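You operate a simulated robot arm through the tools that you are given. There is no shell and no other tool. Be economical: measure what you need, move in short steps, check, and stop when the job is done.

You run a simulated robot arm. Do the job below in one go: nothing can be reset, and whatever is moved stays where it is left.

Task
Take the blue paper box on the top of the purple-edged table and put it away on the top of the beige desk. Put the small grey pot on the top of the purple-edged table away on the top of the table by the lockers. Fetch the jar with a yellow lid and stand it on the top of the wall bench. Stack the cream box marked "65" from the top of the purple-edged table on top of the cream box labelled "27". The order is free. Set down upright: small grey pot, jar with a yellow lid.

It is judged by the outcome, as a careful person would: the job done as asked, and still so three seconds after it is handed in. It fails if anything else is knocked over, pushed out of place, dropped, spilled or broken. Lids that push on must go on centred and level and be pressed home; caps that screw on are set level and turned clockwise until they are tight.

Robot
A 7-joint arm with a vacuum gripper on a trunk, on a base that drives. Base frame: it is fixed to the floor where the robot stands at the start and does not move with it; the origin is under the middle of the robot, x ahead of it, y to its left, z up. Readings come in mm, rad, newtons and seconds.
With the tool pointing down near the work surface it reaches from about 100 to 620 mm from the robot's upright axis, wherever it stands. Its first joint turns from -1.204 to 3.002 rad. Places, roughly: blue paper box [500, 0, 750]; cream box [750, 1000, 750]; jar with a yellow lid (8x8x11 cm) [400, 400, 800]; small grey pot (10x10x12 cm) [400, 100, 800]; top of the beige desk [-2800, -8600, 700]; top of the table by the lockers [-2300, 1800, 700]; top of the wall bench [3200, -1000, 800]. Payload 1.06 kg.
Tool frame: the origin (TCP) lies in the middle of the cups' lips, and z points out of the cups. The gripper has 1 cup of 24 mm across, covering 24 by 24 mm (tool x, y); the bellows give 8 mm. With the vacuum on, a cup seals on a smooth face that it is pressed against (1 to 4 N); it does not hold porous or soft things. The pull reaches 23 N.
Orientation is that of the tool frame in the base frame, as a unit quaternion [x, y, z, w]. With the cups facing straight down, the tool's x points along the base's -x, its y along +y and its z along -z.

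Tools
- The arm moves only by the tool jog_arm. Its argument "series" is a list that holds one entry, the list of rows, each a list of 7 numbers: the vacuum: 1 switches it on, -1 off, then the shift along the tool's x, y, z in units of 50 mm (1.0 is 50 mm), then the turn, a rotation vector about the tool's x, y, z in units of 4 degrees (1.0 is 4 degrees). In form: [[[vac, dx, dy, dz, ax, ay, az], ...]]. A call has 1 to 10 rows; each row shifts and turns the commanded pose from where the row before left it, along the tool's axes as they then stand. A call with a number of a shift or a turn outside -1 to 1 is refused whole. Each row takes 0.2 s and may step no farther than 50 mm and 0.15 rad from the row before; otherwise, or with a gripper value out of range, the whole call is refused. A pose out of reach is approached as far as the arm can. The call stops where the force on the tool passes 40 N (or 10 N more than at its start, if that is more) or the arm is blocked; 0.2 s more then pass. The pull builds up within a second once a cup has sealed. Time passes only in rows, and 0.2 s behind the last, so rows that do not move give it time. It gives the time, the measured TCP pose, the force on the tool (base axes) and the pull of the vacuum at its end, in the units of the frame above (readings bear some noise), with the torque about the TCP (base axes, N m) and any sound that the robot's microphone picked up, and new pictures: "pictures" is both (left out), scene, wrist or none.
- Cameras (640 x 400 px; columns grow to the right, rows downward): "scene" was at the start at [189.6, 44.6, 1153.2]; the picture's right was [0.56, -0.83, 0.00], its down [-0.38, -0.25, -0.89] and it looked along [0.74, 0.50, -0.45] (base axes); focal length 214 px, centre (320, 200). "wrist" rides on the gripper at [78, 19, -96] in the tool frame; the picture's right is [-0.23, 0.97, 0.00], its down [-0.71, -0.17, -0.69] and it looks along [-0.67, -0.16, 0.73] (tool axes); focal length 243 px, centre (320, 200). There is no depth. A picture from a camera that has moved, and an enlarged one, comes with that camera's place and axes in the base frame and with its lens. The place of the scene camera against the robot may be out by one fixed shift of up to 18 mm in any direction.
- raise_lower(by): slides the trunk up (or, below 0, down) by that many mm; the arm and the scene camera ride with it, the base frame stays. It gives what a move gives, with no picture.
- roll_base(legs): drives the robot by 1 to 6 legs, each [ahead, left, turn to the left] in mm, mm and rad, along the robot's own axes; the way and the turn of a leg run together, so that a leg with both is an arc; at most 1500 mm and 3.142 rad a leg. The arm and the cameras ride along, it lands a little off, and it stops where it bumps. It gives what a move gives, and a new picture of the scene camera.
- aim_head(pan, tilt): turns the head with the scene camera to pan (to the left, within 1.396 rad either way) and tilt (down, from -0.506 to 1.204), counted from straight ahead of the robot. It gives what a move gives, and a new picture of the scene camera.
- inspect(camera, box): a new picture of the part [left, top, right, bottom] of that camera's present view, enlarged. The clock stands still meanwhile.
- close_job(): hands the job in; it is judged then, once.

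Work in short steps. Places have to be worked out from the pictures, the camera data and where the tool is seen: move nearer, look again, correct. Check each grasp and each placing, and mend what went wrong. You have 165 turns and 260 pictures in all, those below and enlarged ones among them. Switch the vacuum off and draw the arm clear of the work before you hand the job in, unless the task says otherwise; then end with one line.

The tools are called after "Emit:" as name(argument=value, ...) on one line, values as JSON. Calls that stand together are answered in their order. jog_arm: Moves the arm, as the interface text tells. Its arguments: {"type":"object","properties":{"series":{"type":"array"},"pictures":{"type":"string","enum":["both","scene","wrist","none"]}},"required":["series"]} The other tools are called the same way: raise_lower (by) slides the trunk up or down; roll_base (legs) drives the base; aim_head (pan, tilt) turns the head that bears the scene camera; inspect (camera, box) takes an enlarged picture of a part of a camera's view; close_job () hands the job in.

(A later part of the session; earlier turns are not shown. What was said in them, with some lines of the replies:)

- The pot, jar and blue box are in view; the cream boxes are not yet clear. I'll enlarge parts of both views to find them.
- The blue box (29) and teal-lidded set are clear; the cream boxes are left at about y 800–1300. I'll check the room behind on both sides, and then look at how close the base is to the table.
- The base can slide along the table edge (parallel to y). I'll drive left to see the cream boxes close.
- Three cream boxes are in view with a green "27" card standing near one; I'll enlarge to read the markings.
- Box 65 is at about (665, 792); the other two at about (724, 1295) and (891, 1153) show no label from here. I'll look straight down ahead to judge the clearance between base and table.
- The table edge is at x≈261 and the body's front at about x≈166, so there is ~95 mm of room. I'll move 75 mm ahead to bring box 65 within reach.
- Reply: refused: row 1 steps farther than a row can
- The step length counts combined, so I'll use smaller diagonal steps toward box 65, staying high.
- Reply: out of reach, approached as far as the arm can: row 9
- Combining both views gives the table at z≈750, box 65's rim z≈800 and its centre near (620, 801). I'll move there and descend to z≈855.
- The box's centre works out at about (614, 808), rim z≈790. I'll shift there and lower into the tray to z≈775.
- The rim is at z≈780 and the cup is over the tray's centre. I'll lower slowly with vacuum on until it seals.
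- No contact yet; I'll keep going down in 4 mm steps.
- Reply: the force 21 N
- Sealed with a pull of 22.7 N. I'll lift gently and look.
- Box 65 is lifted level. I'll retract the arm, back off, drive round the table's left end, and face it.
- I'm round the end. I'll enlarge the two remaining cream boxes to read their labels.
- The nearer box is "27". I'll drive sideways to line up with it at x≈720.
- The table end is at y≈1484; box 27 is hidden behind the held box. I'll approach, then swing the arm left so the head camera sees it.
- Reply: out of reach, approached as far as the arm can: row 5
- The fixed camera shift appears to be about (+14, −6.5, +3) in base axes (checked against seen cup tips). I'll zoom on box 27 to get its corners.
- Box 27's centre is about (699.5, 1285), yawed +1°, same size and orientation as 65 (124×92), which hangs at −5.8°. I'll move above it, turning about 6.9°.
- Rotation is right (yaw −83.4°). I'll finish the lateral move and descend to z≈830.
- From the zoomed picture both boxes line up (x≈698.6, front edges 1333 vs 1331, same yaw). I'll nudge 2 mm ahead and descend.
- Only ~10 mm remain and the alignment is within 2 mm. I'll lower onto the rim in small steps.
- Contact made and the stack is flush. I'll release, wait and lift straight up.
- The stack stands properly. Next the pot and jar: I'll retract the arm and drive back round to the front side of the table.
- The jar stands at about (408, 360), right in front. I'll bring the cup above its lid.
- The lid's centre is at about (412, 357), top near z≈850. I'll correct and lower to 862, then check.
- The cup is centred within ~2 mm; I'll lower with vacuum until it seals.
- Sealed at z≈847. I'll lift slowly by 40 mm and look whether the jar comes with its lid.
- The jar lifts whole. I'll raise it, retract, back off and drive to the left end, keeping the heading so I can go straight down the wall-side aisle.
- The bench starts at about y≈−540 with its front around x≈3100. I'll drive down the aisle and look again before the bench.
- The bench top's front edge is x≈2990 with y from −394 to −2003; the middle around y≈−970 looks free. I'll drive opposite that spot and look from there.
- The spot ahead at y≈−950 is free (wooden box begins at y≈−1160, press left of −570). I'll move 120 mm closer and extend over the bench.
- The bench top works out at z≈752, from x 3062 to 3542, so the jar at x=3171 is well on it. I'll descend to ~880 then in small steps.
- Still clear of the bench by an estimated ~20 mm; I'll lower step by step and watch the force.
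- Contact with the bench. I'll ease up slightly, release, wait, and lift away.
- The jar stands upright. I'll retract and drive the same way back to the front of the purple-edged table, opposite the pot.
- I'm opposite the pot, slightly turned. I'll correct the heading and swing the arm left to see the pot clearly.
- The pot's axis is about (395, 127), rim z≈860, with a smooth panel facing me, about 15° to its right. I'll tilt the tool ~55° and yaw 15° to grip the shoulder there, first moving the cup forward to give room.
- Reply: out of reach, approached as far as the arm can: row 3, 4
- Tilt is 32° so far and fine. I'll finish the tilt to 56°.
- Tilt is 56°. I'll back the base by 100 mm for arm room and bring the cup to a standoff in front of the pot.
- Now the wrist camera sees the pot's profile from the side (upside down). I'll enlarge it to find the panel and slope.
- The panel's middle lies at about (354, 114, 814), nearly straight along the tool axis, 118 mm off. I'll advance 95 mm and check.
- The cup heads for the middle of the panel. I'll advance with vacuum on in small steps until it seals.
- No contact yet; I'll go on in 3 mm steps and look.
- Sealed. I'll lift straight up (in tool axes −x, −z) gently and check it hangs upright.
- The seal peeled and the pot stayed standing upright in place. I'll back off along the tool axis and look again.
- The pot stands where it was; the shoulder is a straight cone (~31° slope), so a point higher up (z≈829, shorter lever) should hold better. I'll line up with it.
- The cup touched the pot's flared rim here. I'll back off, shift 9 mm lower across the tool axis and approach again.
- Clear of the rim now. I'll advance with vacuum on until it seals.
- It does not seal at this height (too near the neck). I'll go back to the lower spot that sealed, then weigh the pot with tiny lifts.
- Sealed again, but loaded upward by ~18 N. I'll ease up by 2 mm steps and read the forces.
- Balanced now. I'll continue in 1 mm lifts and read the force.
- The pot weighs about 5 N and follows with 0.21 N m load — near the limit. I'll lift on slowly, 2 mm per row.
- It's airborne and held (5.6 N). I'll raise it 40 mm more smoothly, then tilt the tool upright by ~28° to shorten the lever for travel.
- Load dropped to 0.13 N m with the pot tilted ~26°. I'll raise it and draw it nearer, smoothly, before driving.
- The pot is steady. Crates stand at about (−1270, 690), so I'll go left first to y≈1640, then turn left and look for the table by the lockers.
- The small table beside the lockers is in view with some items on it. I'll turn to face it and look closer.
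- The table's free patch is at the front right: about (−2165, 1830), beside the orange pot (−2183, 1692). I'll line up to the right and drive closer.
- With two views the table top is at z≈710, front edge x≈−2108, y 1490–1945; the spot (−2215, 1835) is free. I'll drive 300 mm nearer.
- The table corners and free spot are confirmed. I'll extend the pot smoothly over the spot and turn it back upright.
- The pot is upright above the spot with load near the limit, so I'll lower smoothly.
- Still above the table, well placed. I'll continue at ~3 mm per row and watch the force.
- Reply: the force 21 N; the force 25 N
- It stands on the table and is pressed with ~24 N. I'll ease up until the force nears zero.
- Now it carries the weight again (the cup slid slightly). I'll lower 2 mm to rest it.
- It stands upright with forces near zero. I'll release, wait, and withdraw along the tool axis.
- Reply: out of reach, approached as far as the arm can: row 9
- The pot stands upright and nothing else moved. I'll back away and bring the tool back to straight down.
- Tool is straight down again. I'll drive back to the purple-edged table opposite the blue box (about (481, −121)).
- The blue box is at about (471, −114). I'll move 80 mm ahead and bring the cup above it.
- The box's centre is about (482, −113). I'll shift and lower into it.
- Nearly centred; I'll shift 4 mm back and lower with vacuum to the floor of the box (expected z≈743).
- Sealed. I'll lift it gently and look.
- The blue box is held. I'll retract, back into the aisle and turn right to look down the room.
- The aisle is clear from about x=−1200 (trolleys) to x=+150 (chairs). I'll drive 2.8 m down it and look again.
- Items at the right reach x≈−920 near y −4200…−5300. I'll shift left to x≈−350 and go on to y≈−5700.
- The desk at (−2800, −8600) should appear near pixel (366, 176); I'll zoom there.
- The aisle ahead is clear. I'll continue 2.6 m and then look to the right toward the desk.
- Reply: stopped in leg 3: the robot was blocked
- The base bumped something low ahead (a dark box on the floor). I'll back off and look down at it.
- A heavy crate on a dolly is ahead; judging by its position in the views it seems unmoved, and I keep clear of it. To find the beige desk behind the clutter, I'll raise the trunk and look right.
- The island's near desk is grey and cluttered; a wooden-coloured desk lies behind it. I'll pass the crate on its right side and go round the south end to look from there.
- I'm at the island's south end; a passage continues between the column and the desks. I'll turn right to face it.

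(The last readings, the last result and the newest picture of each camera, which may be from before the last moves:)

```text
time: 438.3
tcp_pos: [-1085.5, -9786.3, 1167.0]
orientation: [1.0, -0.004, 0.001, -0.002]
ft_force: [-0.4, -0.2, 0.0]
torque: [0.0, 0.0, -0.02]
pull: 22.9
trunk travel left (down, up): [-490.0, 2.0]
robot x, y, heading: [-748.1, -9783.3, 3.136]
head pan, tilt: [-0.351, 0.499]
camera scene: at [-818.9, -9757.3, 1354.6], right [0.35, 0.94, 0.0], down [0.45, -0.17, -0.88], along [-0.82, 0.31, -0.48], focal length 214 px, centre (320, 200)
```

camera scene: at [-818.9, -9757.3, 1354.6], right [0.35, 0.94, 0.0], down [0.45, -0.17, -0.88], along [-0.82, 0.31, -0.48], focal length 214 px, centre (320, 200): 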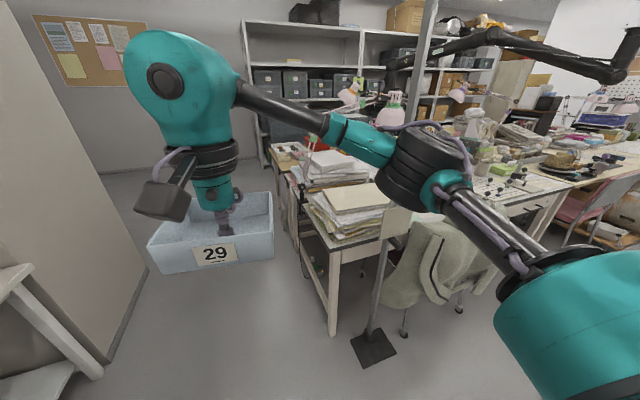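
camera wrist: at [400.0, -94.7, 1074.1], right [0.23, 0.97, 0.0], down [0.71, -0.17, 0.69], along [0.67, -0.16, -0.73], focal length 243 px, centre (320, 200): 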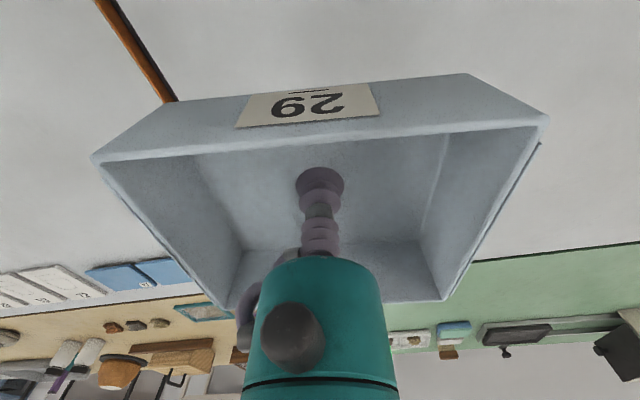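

The passage runs between the column (y≈−10640) and the desk ends (y≈−9420); the second, beige desk starts beyond x≈−2300. I'll drive along the middle and look at it.

Emit:
roll_base(legs=[[0, 220, 0], [1300, 0, 0], [400, 0, 0]])

Emit:
aim_head(pan=-1.1, tilt=0.5)

```text
time: 449.1
tcp_pos: [-2789.5, -10003.5, 1167.0]
orientation: [1.0, 0.001, 0.0, -0.002]
ft_force: [0.4, 0.2, 0.1]
torque: [0.03, -0.01, 0.01]
pull: 23.0
trunk travel left (down, up): [-490.0, 2.0]
robot x, y, heading: [-2443.4, -9995.9, -3.139]
head pan, tilt: [-0.351, 0.499]
camera scene: at [-2522.2, -9971.4, 1354.6], right [0.34, 0.94, 0.0], down [0.45, -0.16, -0.88], along [-0.82, 0.3, -0.48], focal length 214 px, centre (320, 200)
```

scene: 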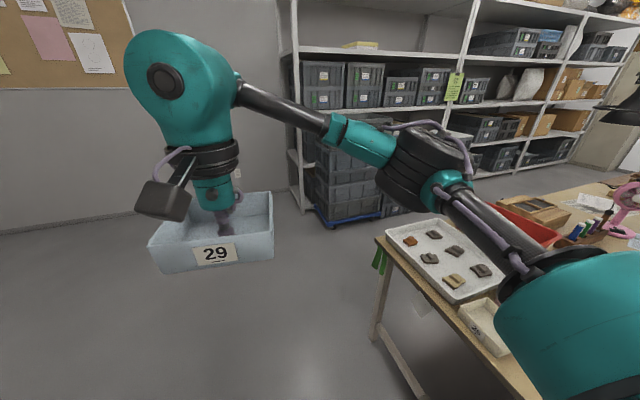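

```text
time: 450.2
tcp_pos: [-2789.0, -10003.5, 1167.4]
orientation: [1.0, 0.001, 0.002, -0.002]
ft_force: [0.0, -0.2, 0.5]
torque: [0.0, -0.02, -0.01]
pull: 22.9
trunk travel left (down, up): [-490.0, 2.0]
robot x, y, heading: [-2447.5, -9996.5, -3.141]
head pan, tilt: [-1.1, 0.499]
camera scene: at [-2477.7, -9921.5, 1354.6], right [0.89, 0.46, 0.0], down [0.22, -0.43, -0.88], along [-0.4, 0.78, -0.48], focal length 214 px, centre (320, 200)
```

scene: 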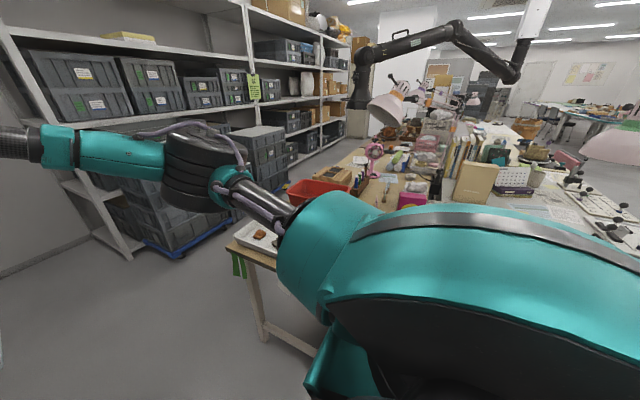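

The beige desk runs north from its corner (−3163, −9443), with a corridor of ~1.1 m on its west side. I'll go round to that side, turn to face the desk (+x), and look at its top.

Emit:
roll_base(legs=[[1230, 0, 0], [0, 0, 3.14]])

Emit:
roll_base(legs=[[0, 500, 0]])

Emit:
aim_head(pan=0.5, tilt=0.55)

```text
time: 463.7
tcp_pos: [-3339.6, -9998.8, 1167.6]
orientation: [0.017, 1.0, -0.001, -0.002]
ft_force: [-0.4, -0.4, 0.7]
torque: [-0.04, -0.02, -0.01]
pull: 22.4
trunk travel left (down, up): [-490.0, 2.0]
robot x, y, heading: [-3681.2, -9994.6, -0.032]
head pan, tilt: [-1.1, 0.499]
camera scene: at [-3628.9, -10083.7, 1354.6], right [-0.9, -0.43, 0.0], down [-0.2, 0.43, -0.88], along [0.37, -0.79, -0.48], focal length 214 px, centre (320, 200)
```

scene: 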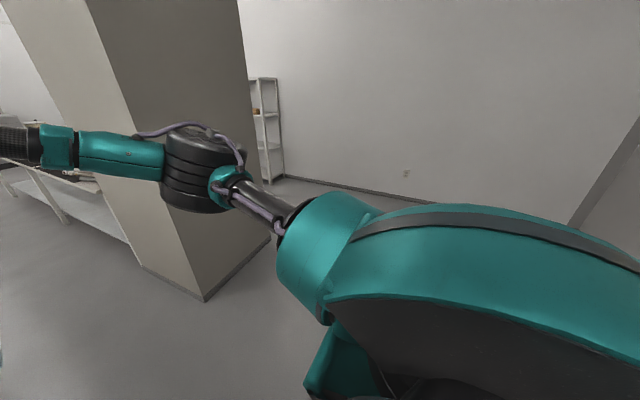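

```text
time: 468.6
tcp_pos: [-3324.6, -9502.2, 1166.8]
orientation: [0.016, 1.0, -0.002, -0.001]
ft_force: [-0.3, 0.0, -0.5]
torque: [-0.02, 0.02, -0.04]
pull: 22.9
trunk travel left (down, up): [-490.0, 2.0]
robot x, y, heading: [-3665.4, -9494.1, -0.028]
head pan, tilt: [-1.1, 0.499]
camera scene: at [-3613.3, -9585.8, 1354.6], right [-0.9, -0.43, 0.0], down [-0.2, 0.43, -0.88], along [0.37, -0.79, -0.48], focal length 214 px, centre (320, 200)
```

scene: 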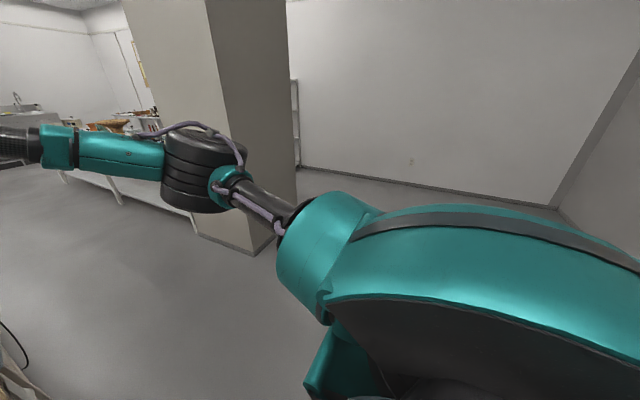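

```text
time: 470.3
tcp_pos: [-3324.5, -9501.6, 1166.9]
orientation: [0.016, 1.0, -0.002, 0.0]
ft_force: [0.0, -0.3, -0.2]
torque: [0.01, 0.02, 0.01]
pull: 22.8
trunk travel left (down, up): [-490.0, 2.0]
robot x, y, heading: [-3666.3, -9494.2, -0.036]
head pan, tilt: [0.499, 0.55]
camera scene: at [-3572.0, -9463.2, 1350.0], right [0.45, -0.89, 0.0], down [-0.47, -0.24, -0.85], along [0.76, 0.38, -0.52], focal length 214 px, centre (320, 200)
```

scene: 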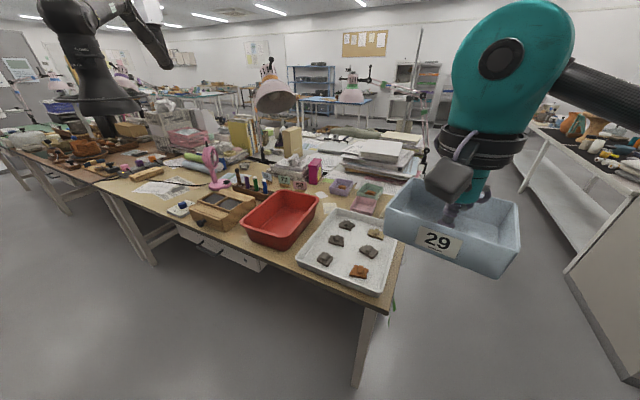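

The beige desk's west side is in full view; I'll zoom for a free patch.

Emit:
inspect(camera="scene", box=[90, 140, 290, 265])

```text
3.20 times, centred on (190, 202) of scene
camera zoom: at [-3572.0, -9463.2, 1350.0], right [0.45, -0.89, 0.0], down [-0.47, -0.24, -0.85], along [0.76, 0.38, -0.52], focal length 686 px, centre (736, 192)
```

zoom: 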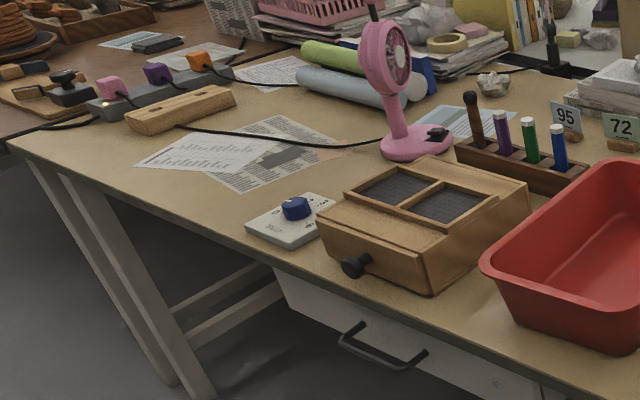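

A free patch shows at the desk's front left, about (−3095, −7920). A black overhead arm hangs near (−3100, −8150, ~1200), so I'll lower the trunk to stay well beneath it, then drive north along the corridor.

Emit:
raise_lower(by=-280)

Emit:
roll_base(legs=[[0, 0, 0.032], [-40, 900, 0]])

Emit:
aim_head(pan=0.5, tilt=0.3)

```text
time: 473.1
tcp_pos: [-3324.5, -9501.4, 887.1]
orientation: [0.016, 1.0, -0.002, -0.001]
ft_force: [-0.5, -0.2, -0.6]
torque: [-0.02, -0.02, 0.04]
pull: 22.8
trunk travel left (down, up): [-210.0, 282.0]
robot x, y, heading: [-3665.9, -9497.1, -0.031]
head pan, tilt: [0.499, 0.55]
```

```text
time: 481.8
tcp_pos: [-3365.6, -8587.6, 886.4]
orientation: [-0.001, 1.0, -0.002, -0.001]
ft_force: [0.4, -0.5, -0.2]
torque: [0.02, -0.03, 0.0]
pull: 22.6
trunk travel left (down, up): [-210.0, 282.0]
robot x, y, heading: [-3708.0, -8593.9, -0.001]
head pan, tilt: [0.499, 0.55]
camera scene: at [-3494.9, -8556.9, 1056.6], right [0.48, -0.88, 0.0], down [-0.46, -0.25, -0.85], along [0.75, 0.41, -0.52], focal length 214 px, centre (320, 200)
```

scene: 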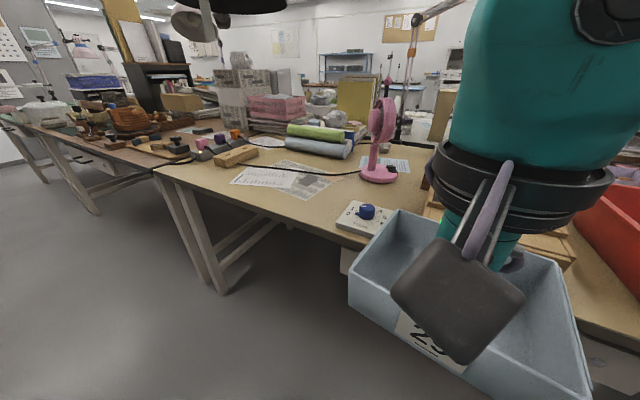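

```text
time: 482.5
tcp_pos: [-3365.3, -8586.3, 886.6]
orientation: [-0.001, 1.0, -0.002, -0.001]
ft_force: [-0.5, -1.1, -0.7]
torque: [0.0, -0.01, 0.02]
pull: 22.7
trunk travel left (down, up): [-210.0, 282.0]
robot x, y, heading: [-3707.7, -8595.9, 0.0]
head pan, tilt: [0.499, 0.3]
camera scene: at [-3491.8, -8555.2, 1079.5], right [0.48, -0.88, 0.0], down [-0.26, -0.14, -0.96], along [0.84, 0.46, -0.3], focal length 214 px, centre (320, 200)
```

scene: 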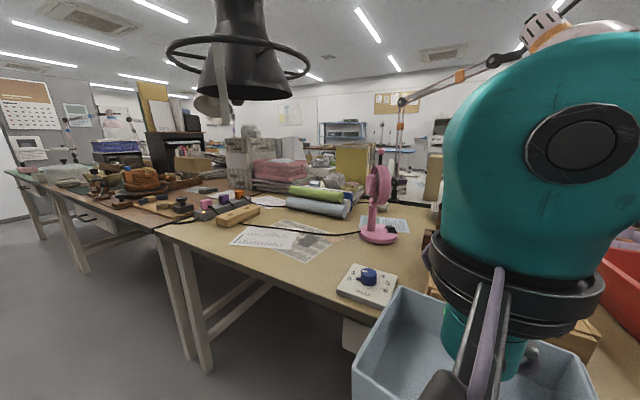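

The free patch is about x −3175…−3030, y −7980…−7760, left of the paper; the hanging nozzle is above z≈1160 near y −8150. I'll drive on to y≈−7878 and then look.

Emit:
roll_base(legs=[[0, 716, 0]])

Emit:
aim_head(pan=-0.1, tilt=0.6)

```text
time: 489.3
tcp_pos: [-3368.4, -7864.3, 887.1]
orientation: [-0.003, 1.0, -0.002, -0.001]
ft_force: [-0.6, 0.3, 0.5]
torque: [-0.06, 0.01, 0.01]
pull: 22.3
trunk travel left (down, up): [-210.0, 282.0]
robot x, y, heading: [-3706.9, -7869.0, 0.008]
head pan, tilt: [0.499, 0.3]
camera scene: at [-3495.2, -7833.5, 1079.5], right [0.48, -0.87, 0.0], down [-0.26, -0.14, -0.96], along [0.84, 0.46, -0.3], focal length 214 px, centre (320, 200)
```

scene: 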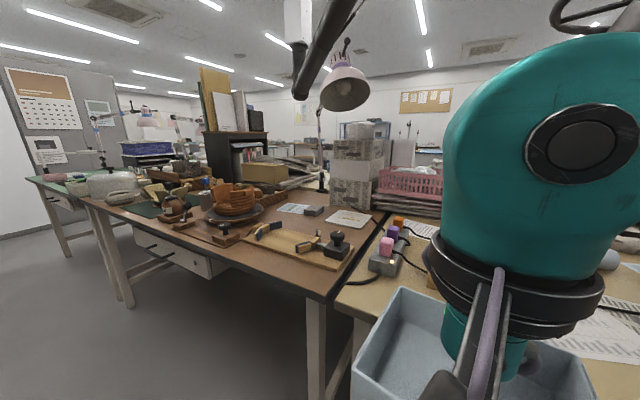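

```text
time: 490.3
tcp_pos: [-3369.2, -7864.7, 886.2]
orientation: [-0.003, 1.0, -0.002, -0.001]
ft_force: [0.0, -0.9, -1.5]
torque: [0.01, 0.02, 0.0]
pull: 22.4
trunk travel left (down, up): [-210.0, 282.0]
robot x, y, heading: [-3706.9, -7872.4, 0.003]
head pan, tilt: [-0.099, 0.6]
camera scene: at [-3488.8, -7886.9, 1052.1], right [-0.09, -1.0, 0.0], down [-0.56, 0.05, -0.83], along [0.82, -0.08, -0.56], focal length 214 px, centre (320, 200)
```

scene: 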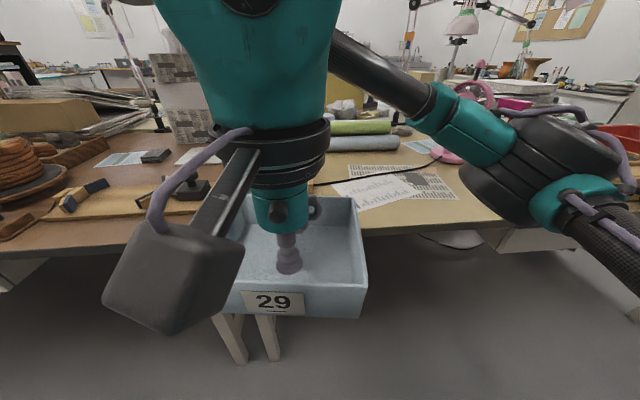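

Desk boundary, block and paper are located; a spot centred (−3105, −7864) is free. I'll move 130 mm ahead, then extend while turning the box square (7.7°).

Emit:
roll_base(legs=[[130, 0, 0]])

Emit:
jog_arm(series=[[[1, 0, 0, 0, 0, 0, -0.95], [1, 0, 0, 0, 0, 0, -0.95], [1, -0.8, 0.11, 0, 0, 0, 0], [1, -0.8, 0.11, 0, 0, 0, 0], [1, -0.6, 0.08, 0, 0, 0, 0], [1, 0, 0, 0, 0, 0, 0]]])

```text
time: 491.6
tcp_pos: [-3239.5, -7863.7, 887.4]
orientation: [-0.003, 1.0, -0.002, -0.001]
ft_force: [0.7, 1.1, -1.6]
torque: [0.0, 0.01, -0.02]
pull: 22.7
trunk travel left (down, up): [-210.0, 282.0]
robot x, y, heading: [-3579.3, -7872.3, 0.003]
head pan, tilt: [-0.099, 0.6]
camera scene: at [-3359.4, -7886.1, 1052.0], right [-0.09, -1.0, 0.0], down [-0.56, 0.05, -0.82], along [0.82, -0.08, -0.57], focal length 214 px, centre (320, 200)
```

scene: 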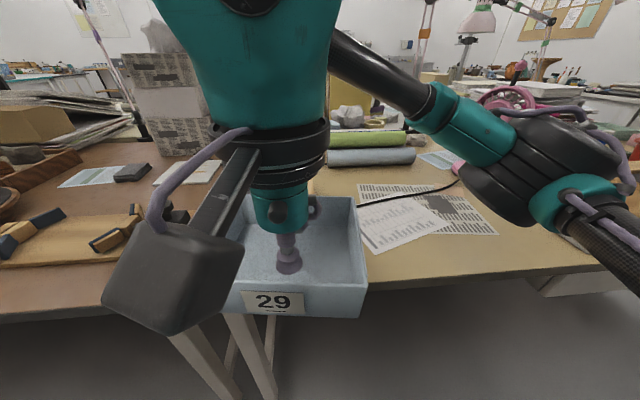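

```text
time: 492.9
tcp_pos: [-3132.3, -7833.2, 887.2]
orientation: [-0.07, 0.998, -0.002, 0.0]
ft_force: [0.8, -0.8, -0.1]
torque: [0.02, -0.01, 0.01]
pull: 22.1
trunk travel left (down, up): [-210.0, 282.0]
robot x, y, heading: [-3585.0, -7872.8, 0.012]
head pan, tilt: [-0.099, 0.6]
camera scene: at [-3359.6, -7886.1, 1052.0], right [-0.09, -1.0, 0.0], down [-0.56, 0.05, -0.83], along [0.82, -0.08, -0.56], focal length 214 px, centre (320, 200)
camera wrist: at [-3212.0, -7825.8, 983.4], right [0.1, 0.99, 0.0], down [0.73, -0.07, 0.68], along [0.68, -0.07, -0.73], focal length 243 px, centre (320, 200)
```

scene: 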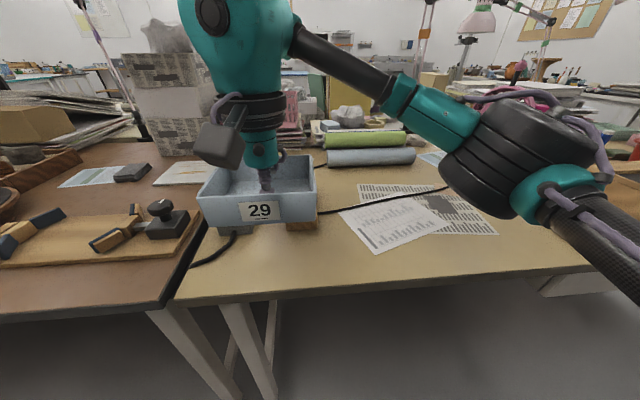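
wrist: 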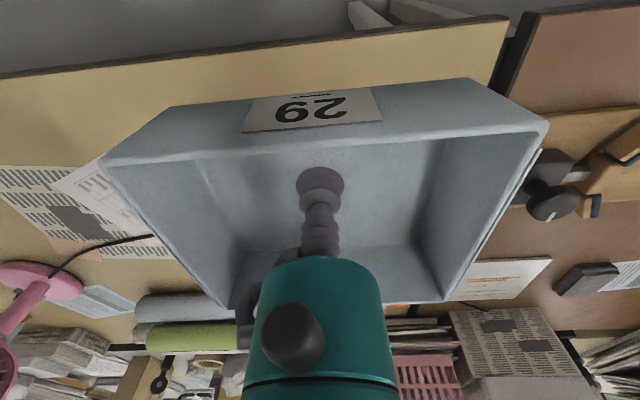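

The free area lies between power strip, block and front edge; I'll set the centre at (−3103, −7845) and lower to ~30 mm above.

Emit:
jog_arm(series=[[[1, -0.54, -0.32, 0, 0, 0, 0], [1, 0, 0, 0.8, 0, 0, 0], [1, 0, 0, 0.8, 0, 0, 0], [1, 0, 0, 0.4, 0, 0, 0], [1, 0, 0, 0, 0, 0, 0]]])

Emit:
inspect(camera="scene", box=[170, 150, 390, 310])

```text
time: 494.1
tcp_pos: [-3103.8, -7846.1, 785.0]
orientation: [-0.068, 0.998, -0.002, -0.002]
ft_force: [-0.1, 0.3, -0.5]
torque: [-0.02, 0.0, -0.01]
pull: 23.2
trunk travel left (down, up): [-210.0, 282.0]
robot x, y, heading: [-3582.2, -7870.9, 0.006]
head pan, tilt: [-0.099, 0.6]
camera scene: at [-3359.6, -7886.1, 1052.1], right [-0.09, -1.0, 0.0], down [-0.56, 0.05, -0.83], along [0.82, -0.08, -0.56], focal length 214 px, centre (320, 200)
camera wrist: at [-3183.6, -7837.8, 882.8], right [0.1, 1.0, 0.0], down [0.73, -0.07, 0.68], along [0.68, -0.07, -0.73], focal length 243 px, centre (320, 200)
```

scene: 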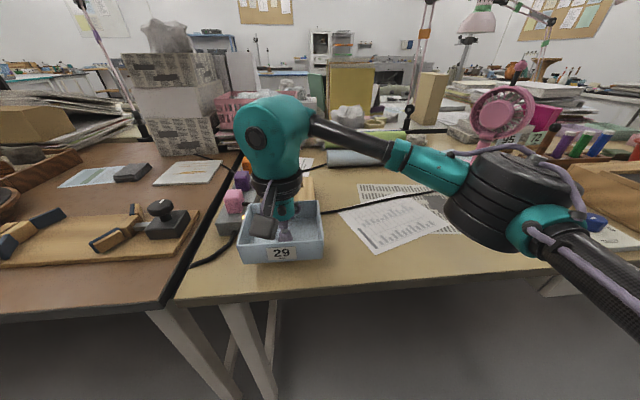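
wrist: 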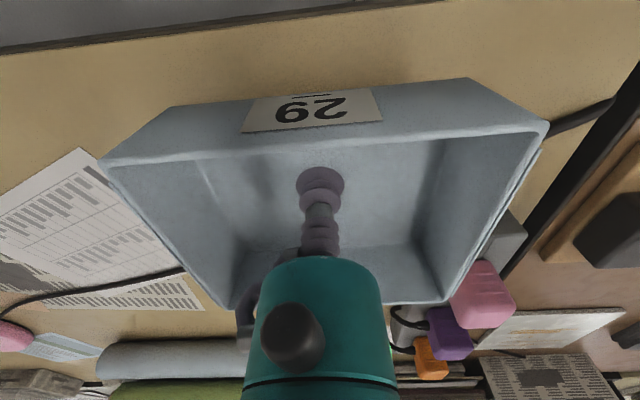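

```text
2.50 times, centred on (280, 230) of scene
camera zoom: at [-3359.6, -7886.1, 1052.1], right [-0.09, -1.0, 0.0], down [-0.56, 0.05, -0.83], along [0.82, -0.08, -0.56], focal length 536 px, centre (420, 125)
```

zoom: 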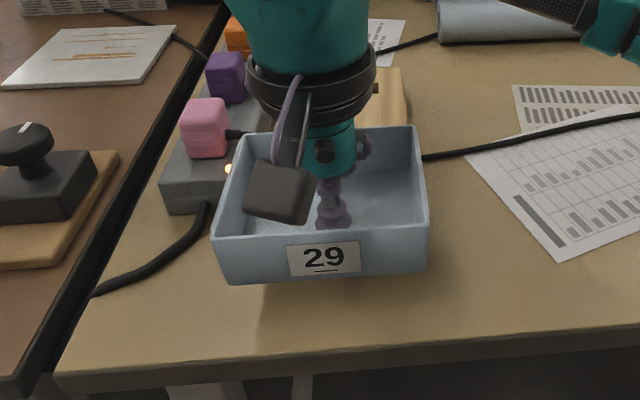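

Clear of cable, strip, block and edge (~20 mm each). I'll lower in small steps to contact.

Emit:
jog_arm(series=[[[1, 0, 0, 0.3, 0, 0, 0], [1, 0, 0, 0.2, 0, 0, 0], [1, 0, 0, 0.08, 0, 0, 0], [1, 0, 0, 0.06, 0, 0, 0], [1, 0, 0, 0, 0, 0, 0]]], pictures="none")

Emit:
inspect(camera="scene", box=[170, 150, 390, 310])

```text
time: 495.4
tcp_pos: [-3104.1, -7845.8, 755.3]
orientation: [-0.069, 0.998, -0.001, 0.0]
ft_force: [-0.1, -0.5, 0.0]
torque: [-0.02, 0.01, 0.01]
pull: 22.8
trunk travel left (down, up): [-210.0, 282.0]
robot x, y, heading: [-3581.5, -7869.9, 0.008]
head pan, tilt: [-0.099, 0.6]
```

```text
2.50 times, centred on (280, 230) of scene
camera zoom: at [-3359.6, -7886.1, 1052.0], right [-0.09, -1.0, 0.0], down [-0.56, 0.05, -0.83], along [0.82, -0.08, -0.56], focal length 536 px, centre (420, 125)
```

zoom: 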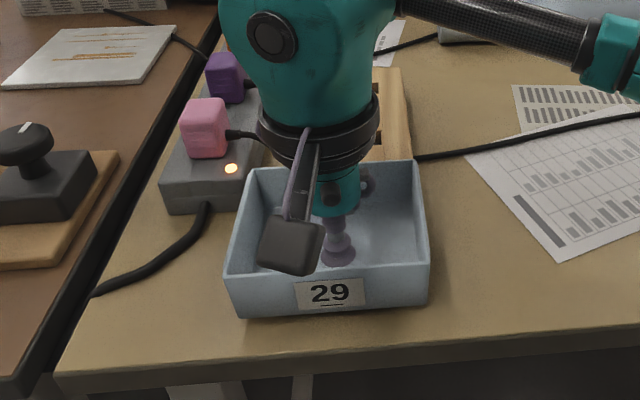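

Emit:
jog_arm(series=[[[1, 0.06, 0, 0.08, 0, 0, 0], [1, 0, 0, 0.06, 0, 0, 0], [1, 0, 0, 0, 0, 0, 0]]], pictures="none")

Emit:
jog_arm(series=[[[1, 0, 0, 0.06, 0, 0, 0], [1, 0, 0, 0, 0, 0, 0]]], pictures="none")

```text
time: 496.1
tcp_pos: [-3106.7, -7846.8, 748.3]
orientation: [-0.069, 0.998, -0.002, -0.001]
ft_force: [0.4, -0.2, -0.3]
torque: [0.03, 0.03, -0.03]
pull: 22.5
trunk travel left (down, up): [-210.0, 282.0]
robot x, y, heading: [-3580.5, -7876.1, 0.006]
head pan, tilt: [-0.099, 0.6]
```

```text
time: 496.8
tcp_pos: [-3106.2, -7848.0, 745.2]
orientation: [-0.069, 0.998, -0.002, -0.001]
ft_force: [-1.2, -0.5, 0.1]
torque: [0.02, 0.02, -0.02]
pull: 22.3
trunk travel left (down, up): [-210.0, 282.0]
robot x, y, heading: [-3583.6, -7875.8, 0.002]
head pan, tilt: [-0.099, 0.6]
```

Emit:
jog_arm(series=[[[1, 0, 0, 0.06, 0, 0, 0], [1, 0, 0, 0, 0, 0, 0]]], pictures="none")

Emit:
jog_arm(series=[[[1, 0, 0, 0.04, 0, 0, 0], [1, 0, 0, 0, 0, 0, 0]]], pictures="none")

Emit:
inspect(camera="scene", box=[170, 150, 390, 310])

```text
time: 497.4
tcp_pos: [-3107.0, -7848.3, 742.3]
orientation: [-0.068, 0.998, -0.001, 0.001]
ft_force: [2.1, -1.5, 12.3]
torque: [0.02, -0.02, -0.02]
pull: 22.9
trunk travel left (down, up): [-210.0, 282.0]
robot x, y, heading: [-3580.6, -7874.4, 0.003]
head pan, tilt: [-0.099, 0.6]
```

```text
time: 497.9
tcp_pos: [-3107.8, -7846.0, 740.0]
orientation: [-0.069, 0.998, -0.001, -0.001]
ft_force: [2.7, 0.1, 16.2]
torque: [0.05, 0.0, -0.03]
pull: 23.0
trunk travel left (down, up): [-210.0, 282.0]
robot x, y, heading: [-3583.1, -7874.4, 0.009]
head pan, tilt: [-0.099, 0.6]
```

```text
2.50 times, centred on (280, 230) of scene
camera zoom: at [-3360.3, -7886.2, 1052.2], right [-0.09, -1.0, 0.0], down [-0.56, 0.05, -0.83], along [0.82, -0.08, -0.56], focal length 536 px, centre (420, 125)
```

zoom: 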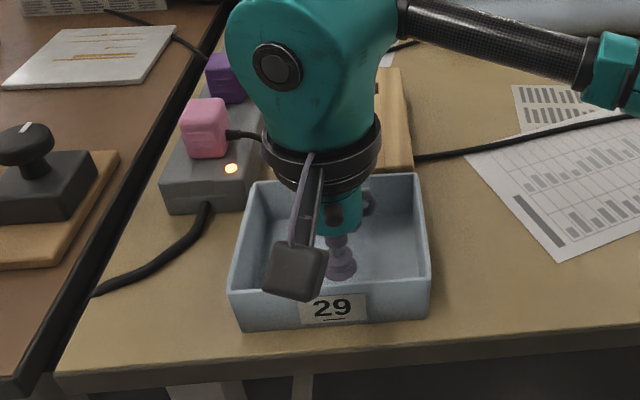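

The box rests on the beige desk, clear of its neighbours. I'll ease up slightly, release, wait and lift away.

Emit:
jog_arm(series=[[[1, 0, 0, -0.05, 0, 0, 0], [-1, 0, 0, 0, 0, 0, 0], [-1, 0, 0, 0, 0, 0, 0], [-1, 0, 0, 0, 0, 0, 0], [-1, 0, 0, 0, 0, 0, 0], [-1, 0, 0, -0.1, 0, 0, 0], [-1, 0, 0, -0.4, 0, 0, 0], [-1, 0, 0, -1, 0, 0, 0], [-1, 0, 0, -1, 0, 0, 0], [-1, 0, 0, 0, 0, 0, 0]]], pictures="scene")

Emit:
inspect(camera="scene", box=[170, 150, 390, 310])

```text
time: 500.1
tcp_pos: [-3107.5, -7844.4, 868.2]
orientation: [-0.069, 0.998, -0.002, -0.001]
ft_force: [0.6, -0.1, 0.1]
torque: [0.02, -0.02, 0.0]
pull: 0.0
trunk travel left (down, up): [-210.0, 282.0]
robot x, y, heading: [-3582.3, -7873.0, 0.007]
head pan, tilt: [-0.099, 0.6]
camera scene: at [-3359.6, -7886.1, 1052.0], right [-0.09, -1.0, 0.0], down [-0.56, 0.05, -0.83], along [0.82, -0.08, -0.56], focal length 214 px, centre (320, 200)
```

scene: 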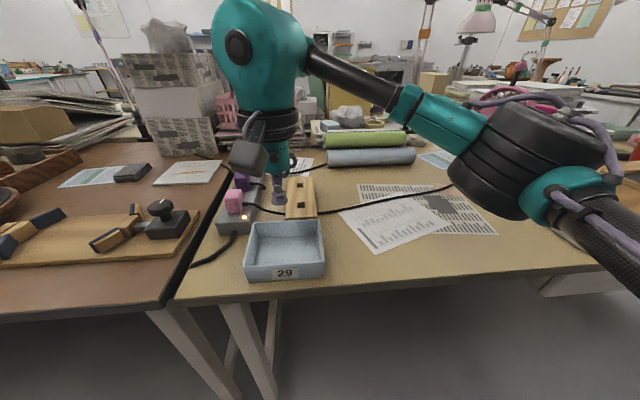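

```text
2.50 times, centred on (280, 230) of scene
camera zoom: at [-3359.6, -7886.1, 1052.0], right [-0.09, -1.0, 0.0], down [-0.56, 0.05, -0.83], along [0.82, -0.08, -0.56], focal length 536 px, centre (420, 125)
```

zoom: 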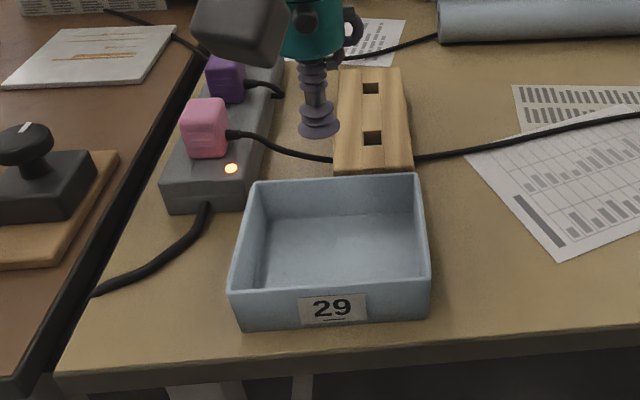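

The blue box stands on the beige desk and nothing around it was touched. I'll draw the arm back clear of the desk.

Emit:
jog_arm(series=[[[-1, 0.9, 0, 0, 0, 0, 0], [-1, 0.9, 0, 0, 0, 0, 0], [-1, 0.9, 0, 0, 0, 0, 0], [-1, 0, 0, 0, 0, 0, 0]]], pictures="scene")

```text
time: 501.1
tcp_pos: [-3241.0, -7864.8, 866.2]
orientation: [-0.069, 0.998, -0.002, 0.0]
ft_force: [0.2, 0.3, 0.6]
torque: [-0.03, -0.04, 0.02]
pull: 0.1
trunk travel left (down, up): [-210.0, 282.0]
robot x, y, heading: [-3582.9, -7873.7, 0.007]
head pan, tilt: [-0.099, 0.6]
camera scene: at [-3359.6, -7886.1, 1052.1], right [-0.09, -1.0, 0.0], down [-0.56, 0.05, -0.83], along [0.82, -0.08, -0.56], focal length 214 px, centre (320, 200)
```

scene: 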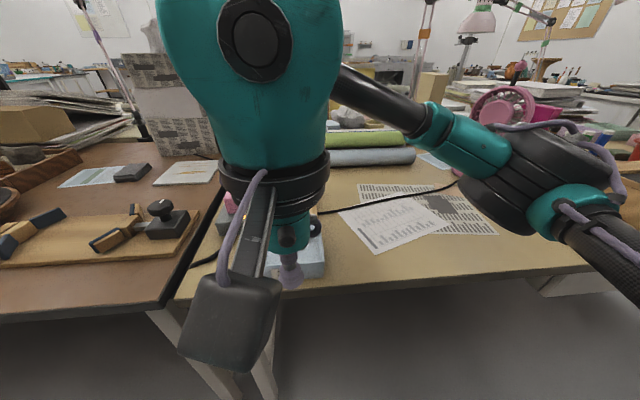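

All four items are placed, the vacuum is off and the arm is clear, so I hand the job in.

Emit:
close_job()

```text
The job is handed in.
```

All four items are in place, but the base was stopped once by something I couldn't identify: the blue paper box is on the beige desk, the grey pot upright on the table by the lockers, the jar upright on the wall bench, and cream box 65 on box 27. The stop was close to a crate on a dolly in the aisle; from the pictures the crate looks unmoved, but I could not rule out that the base touched it.
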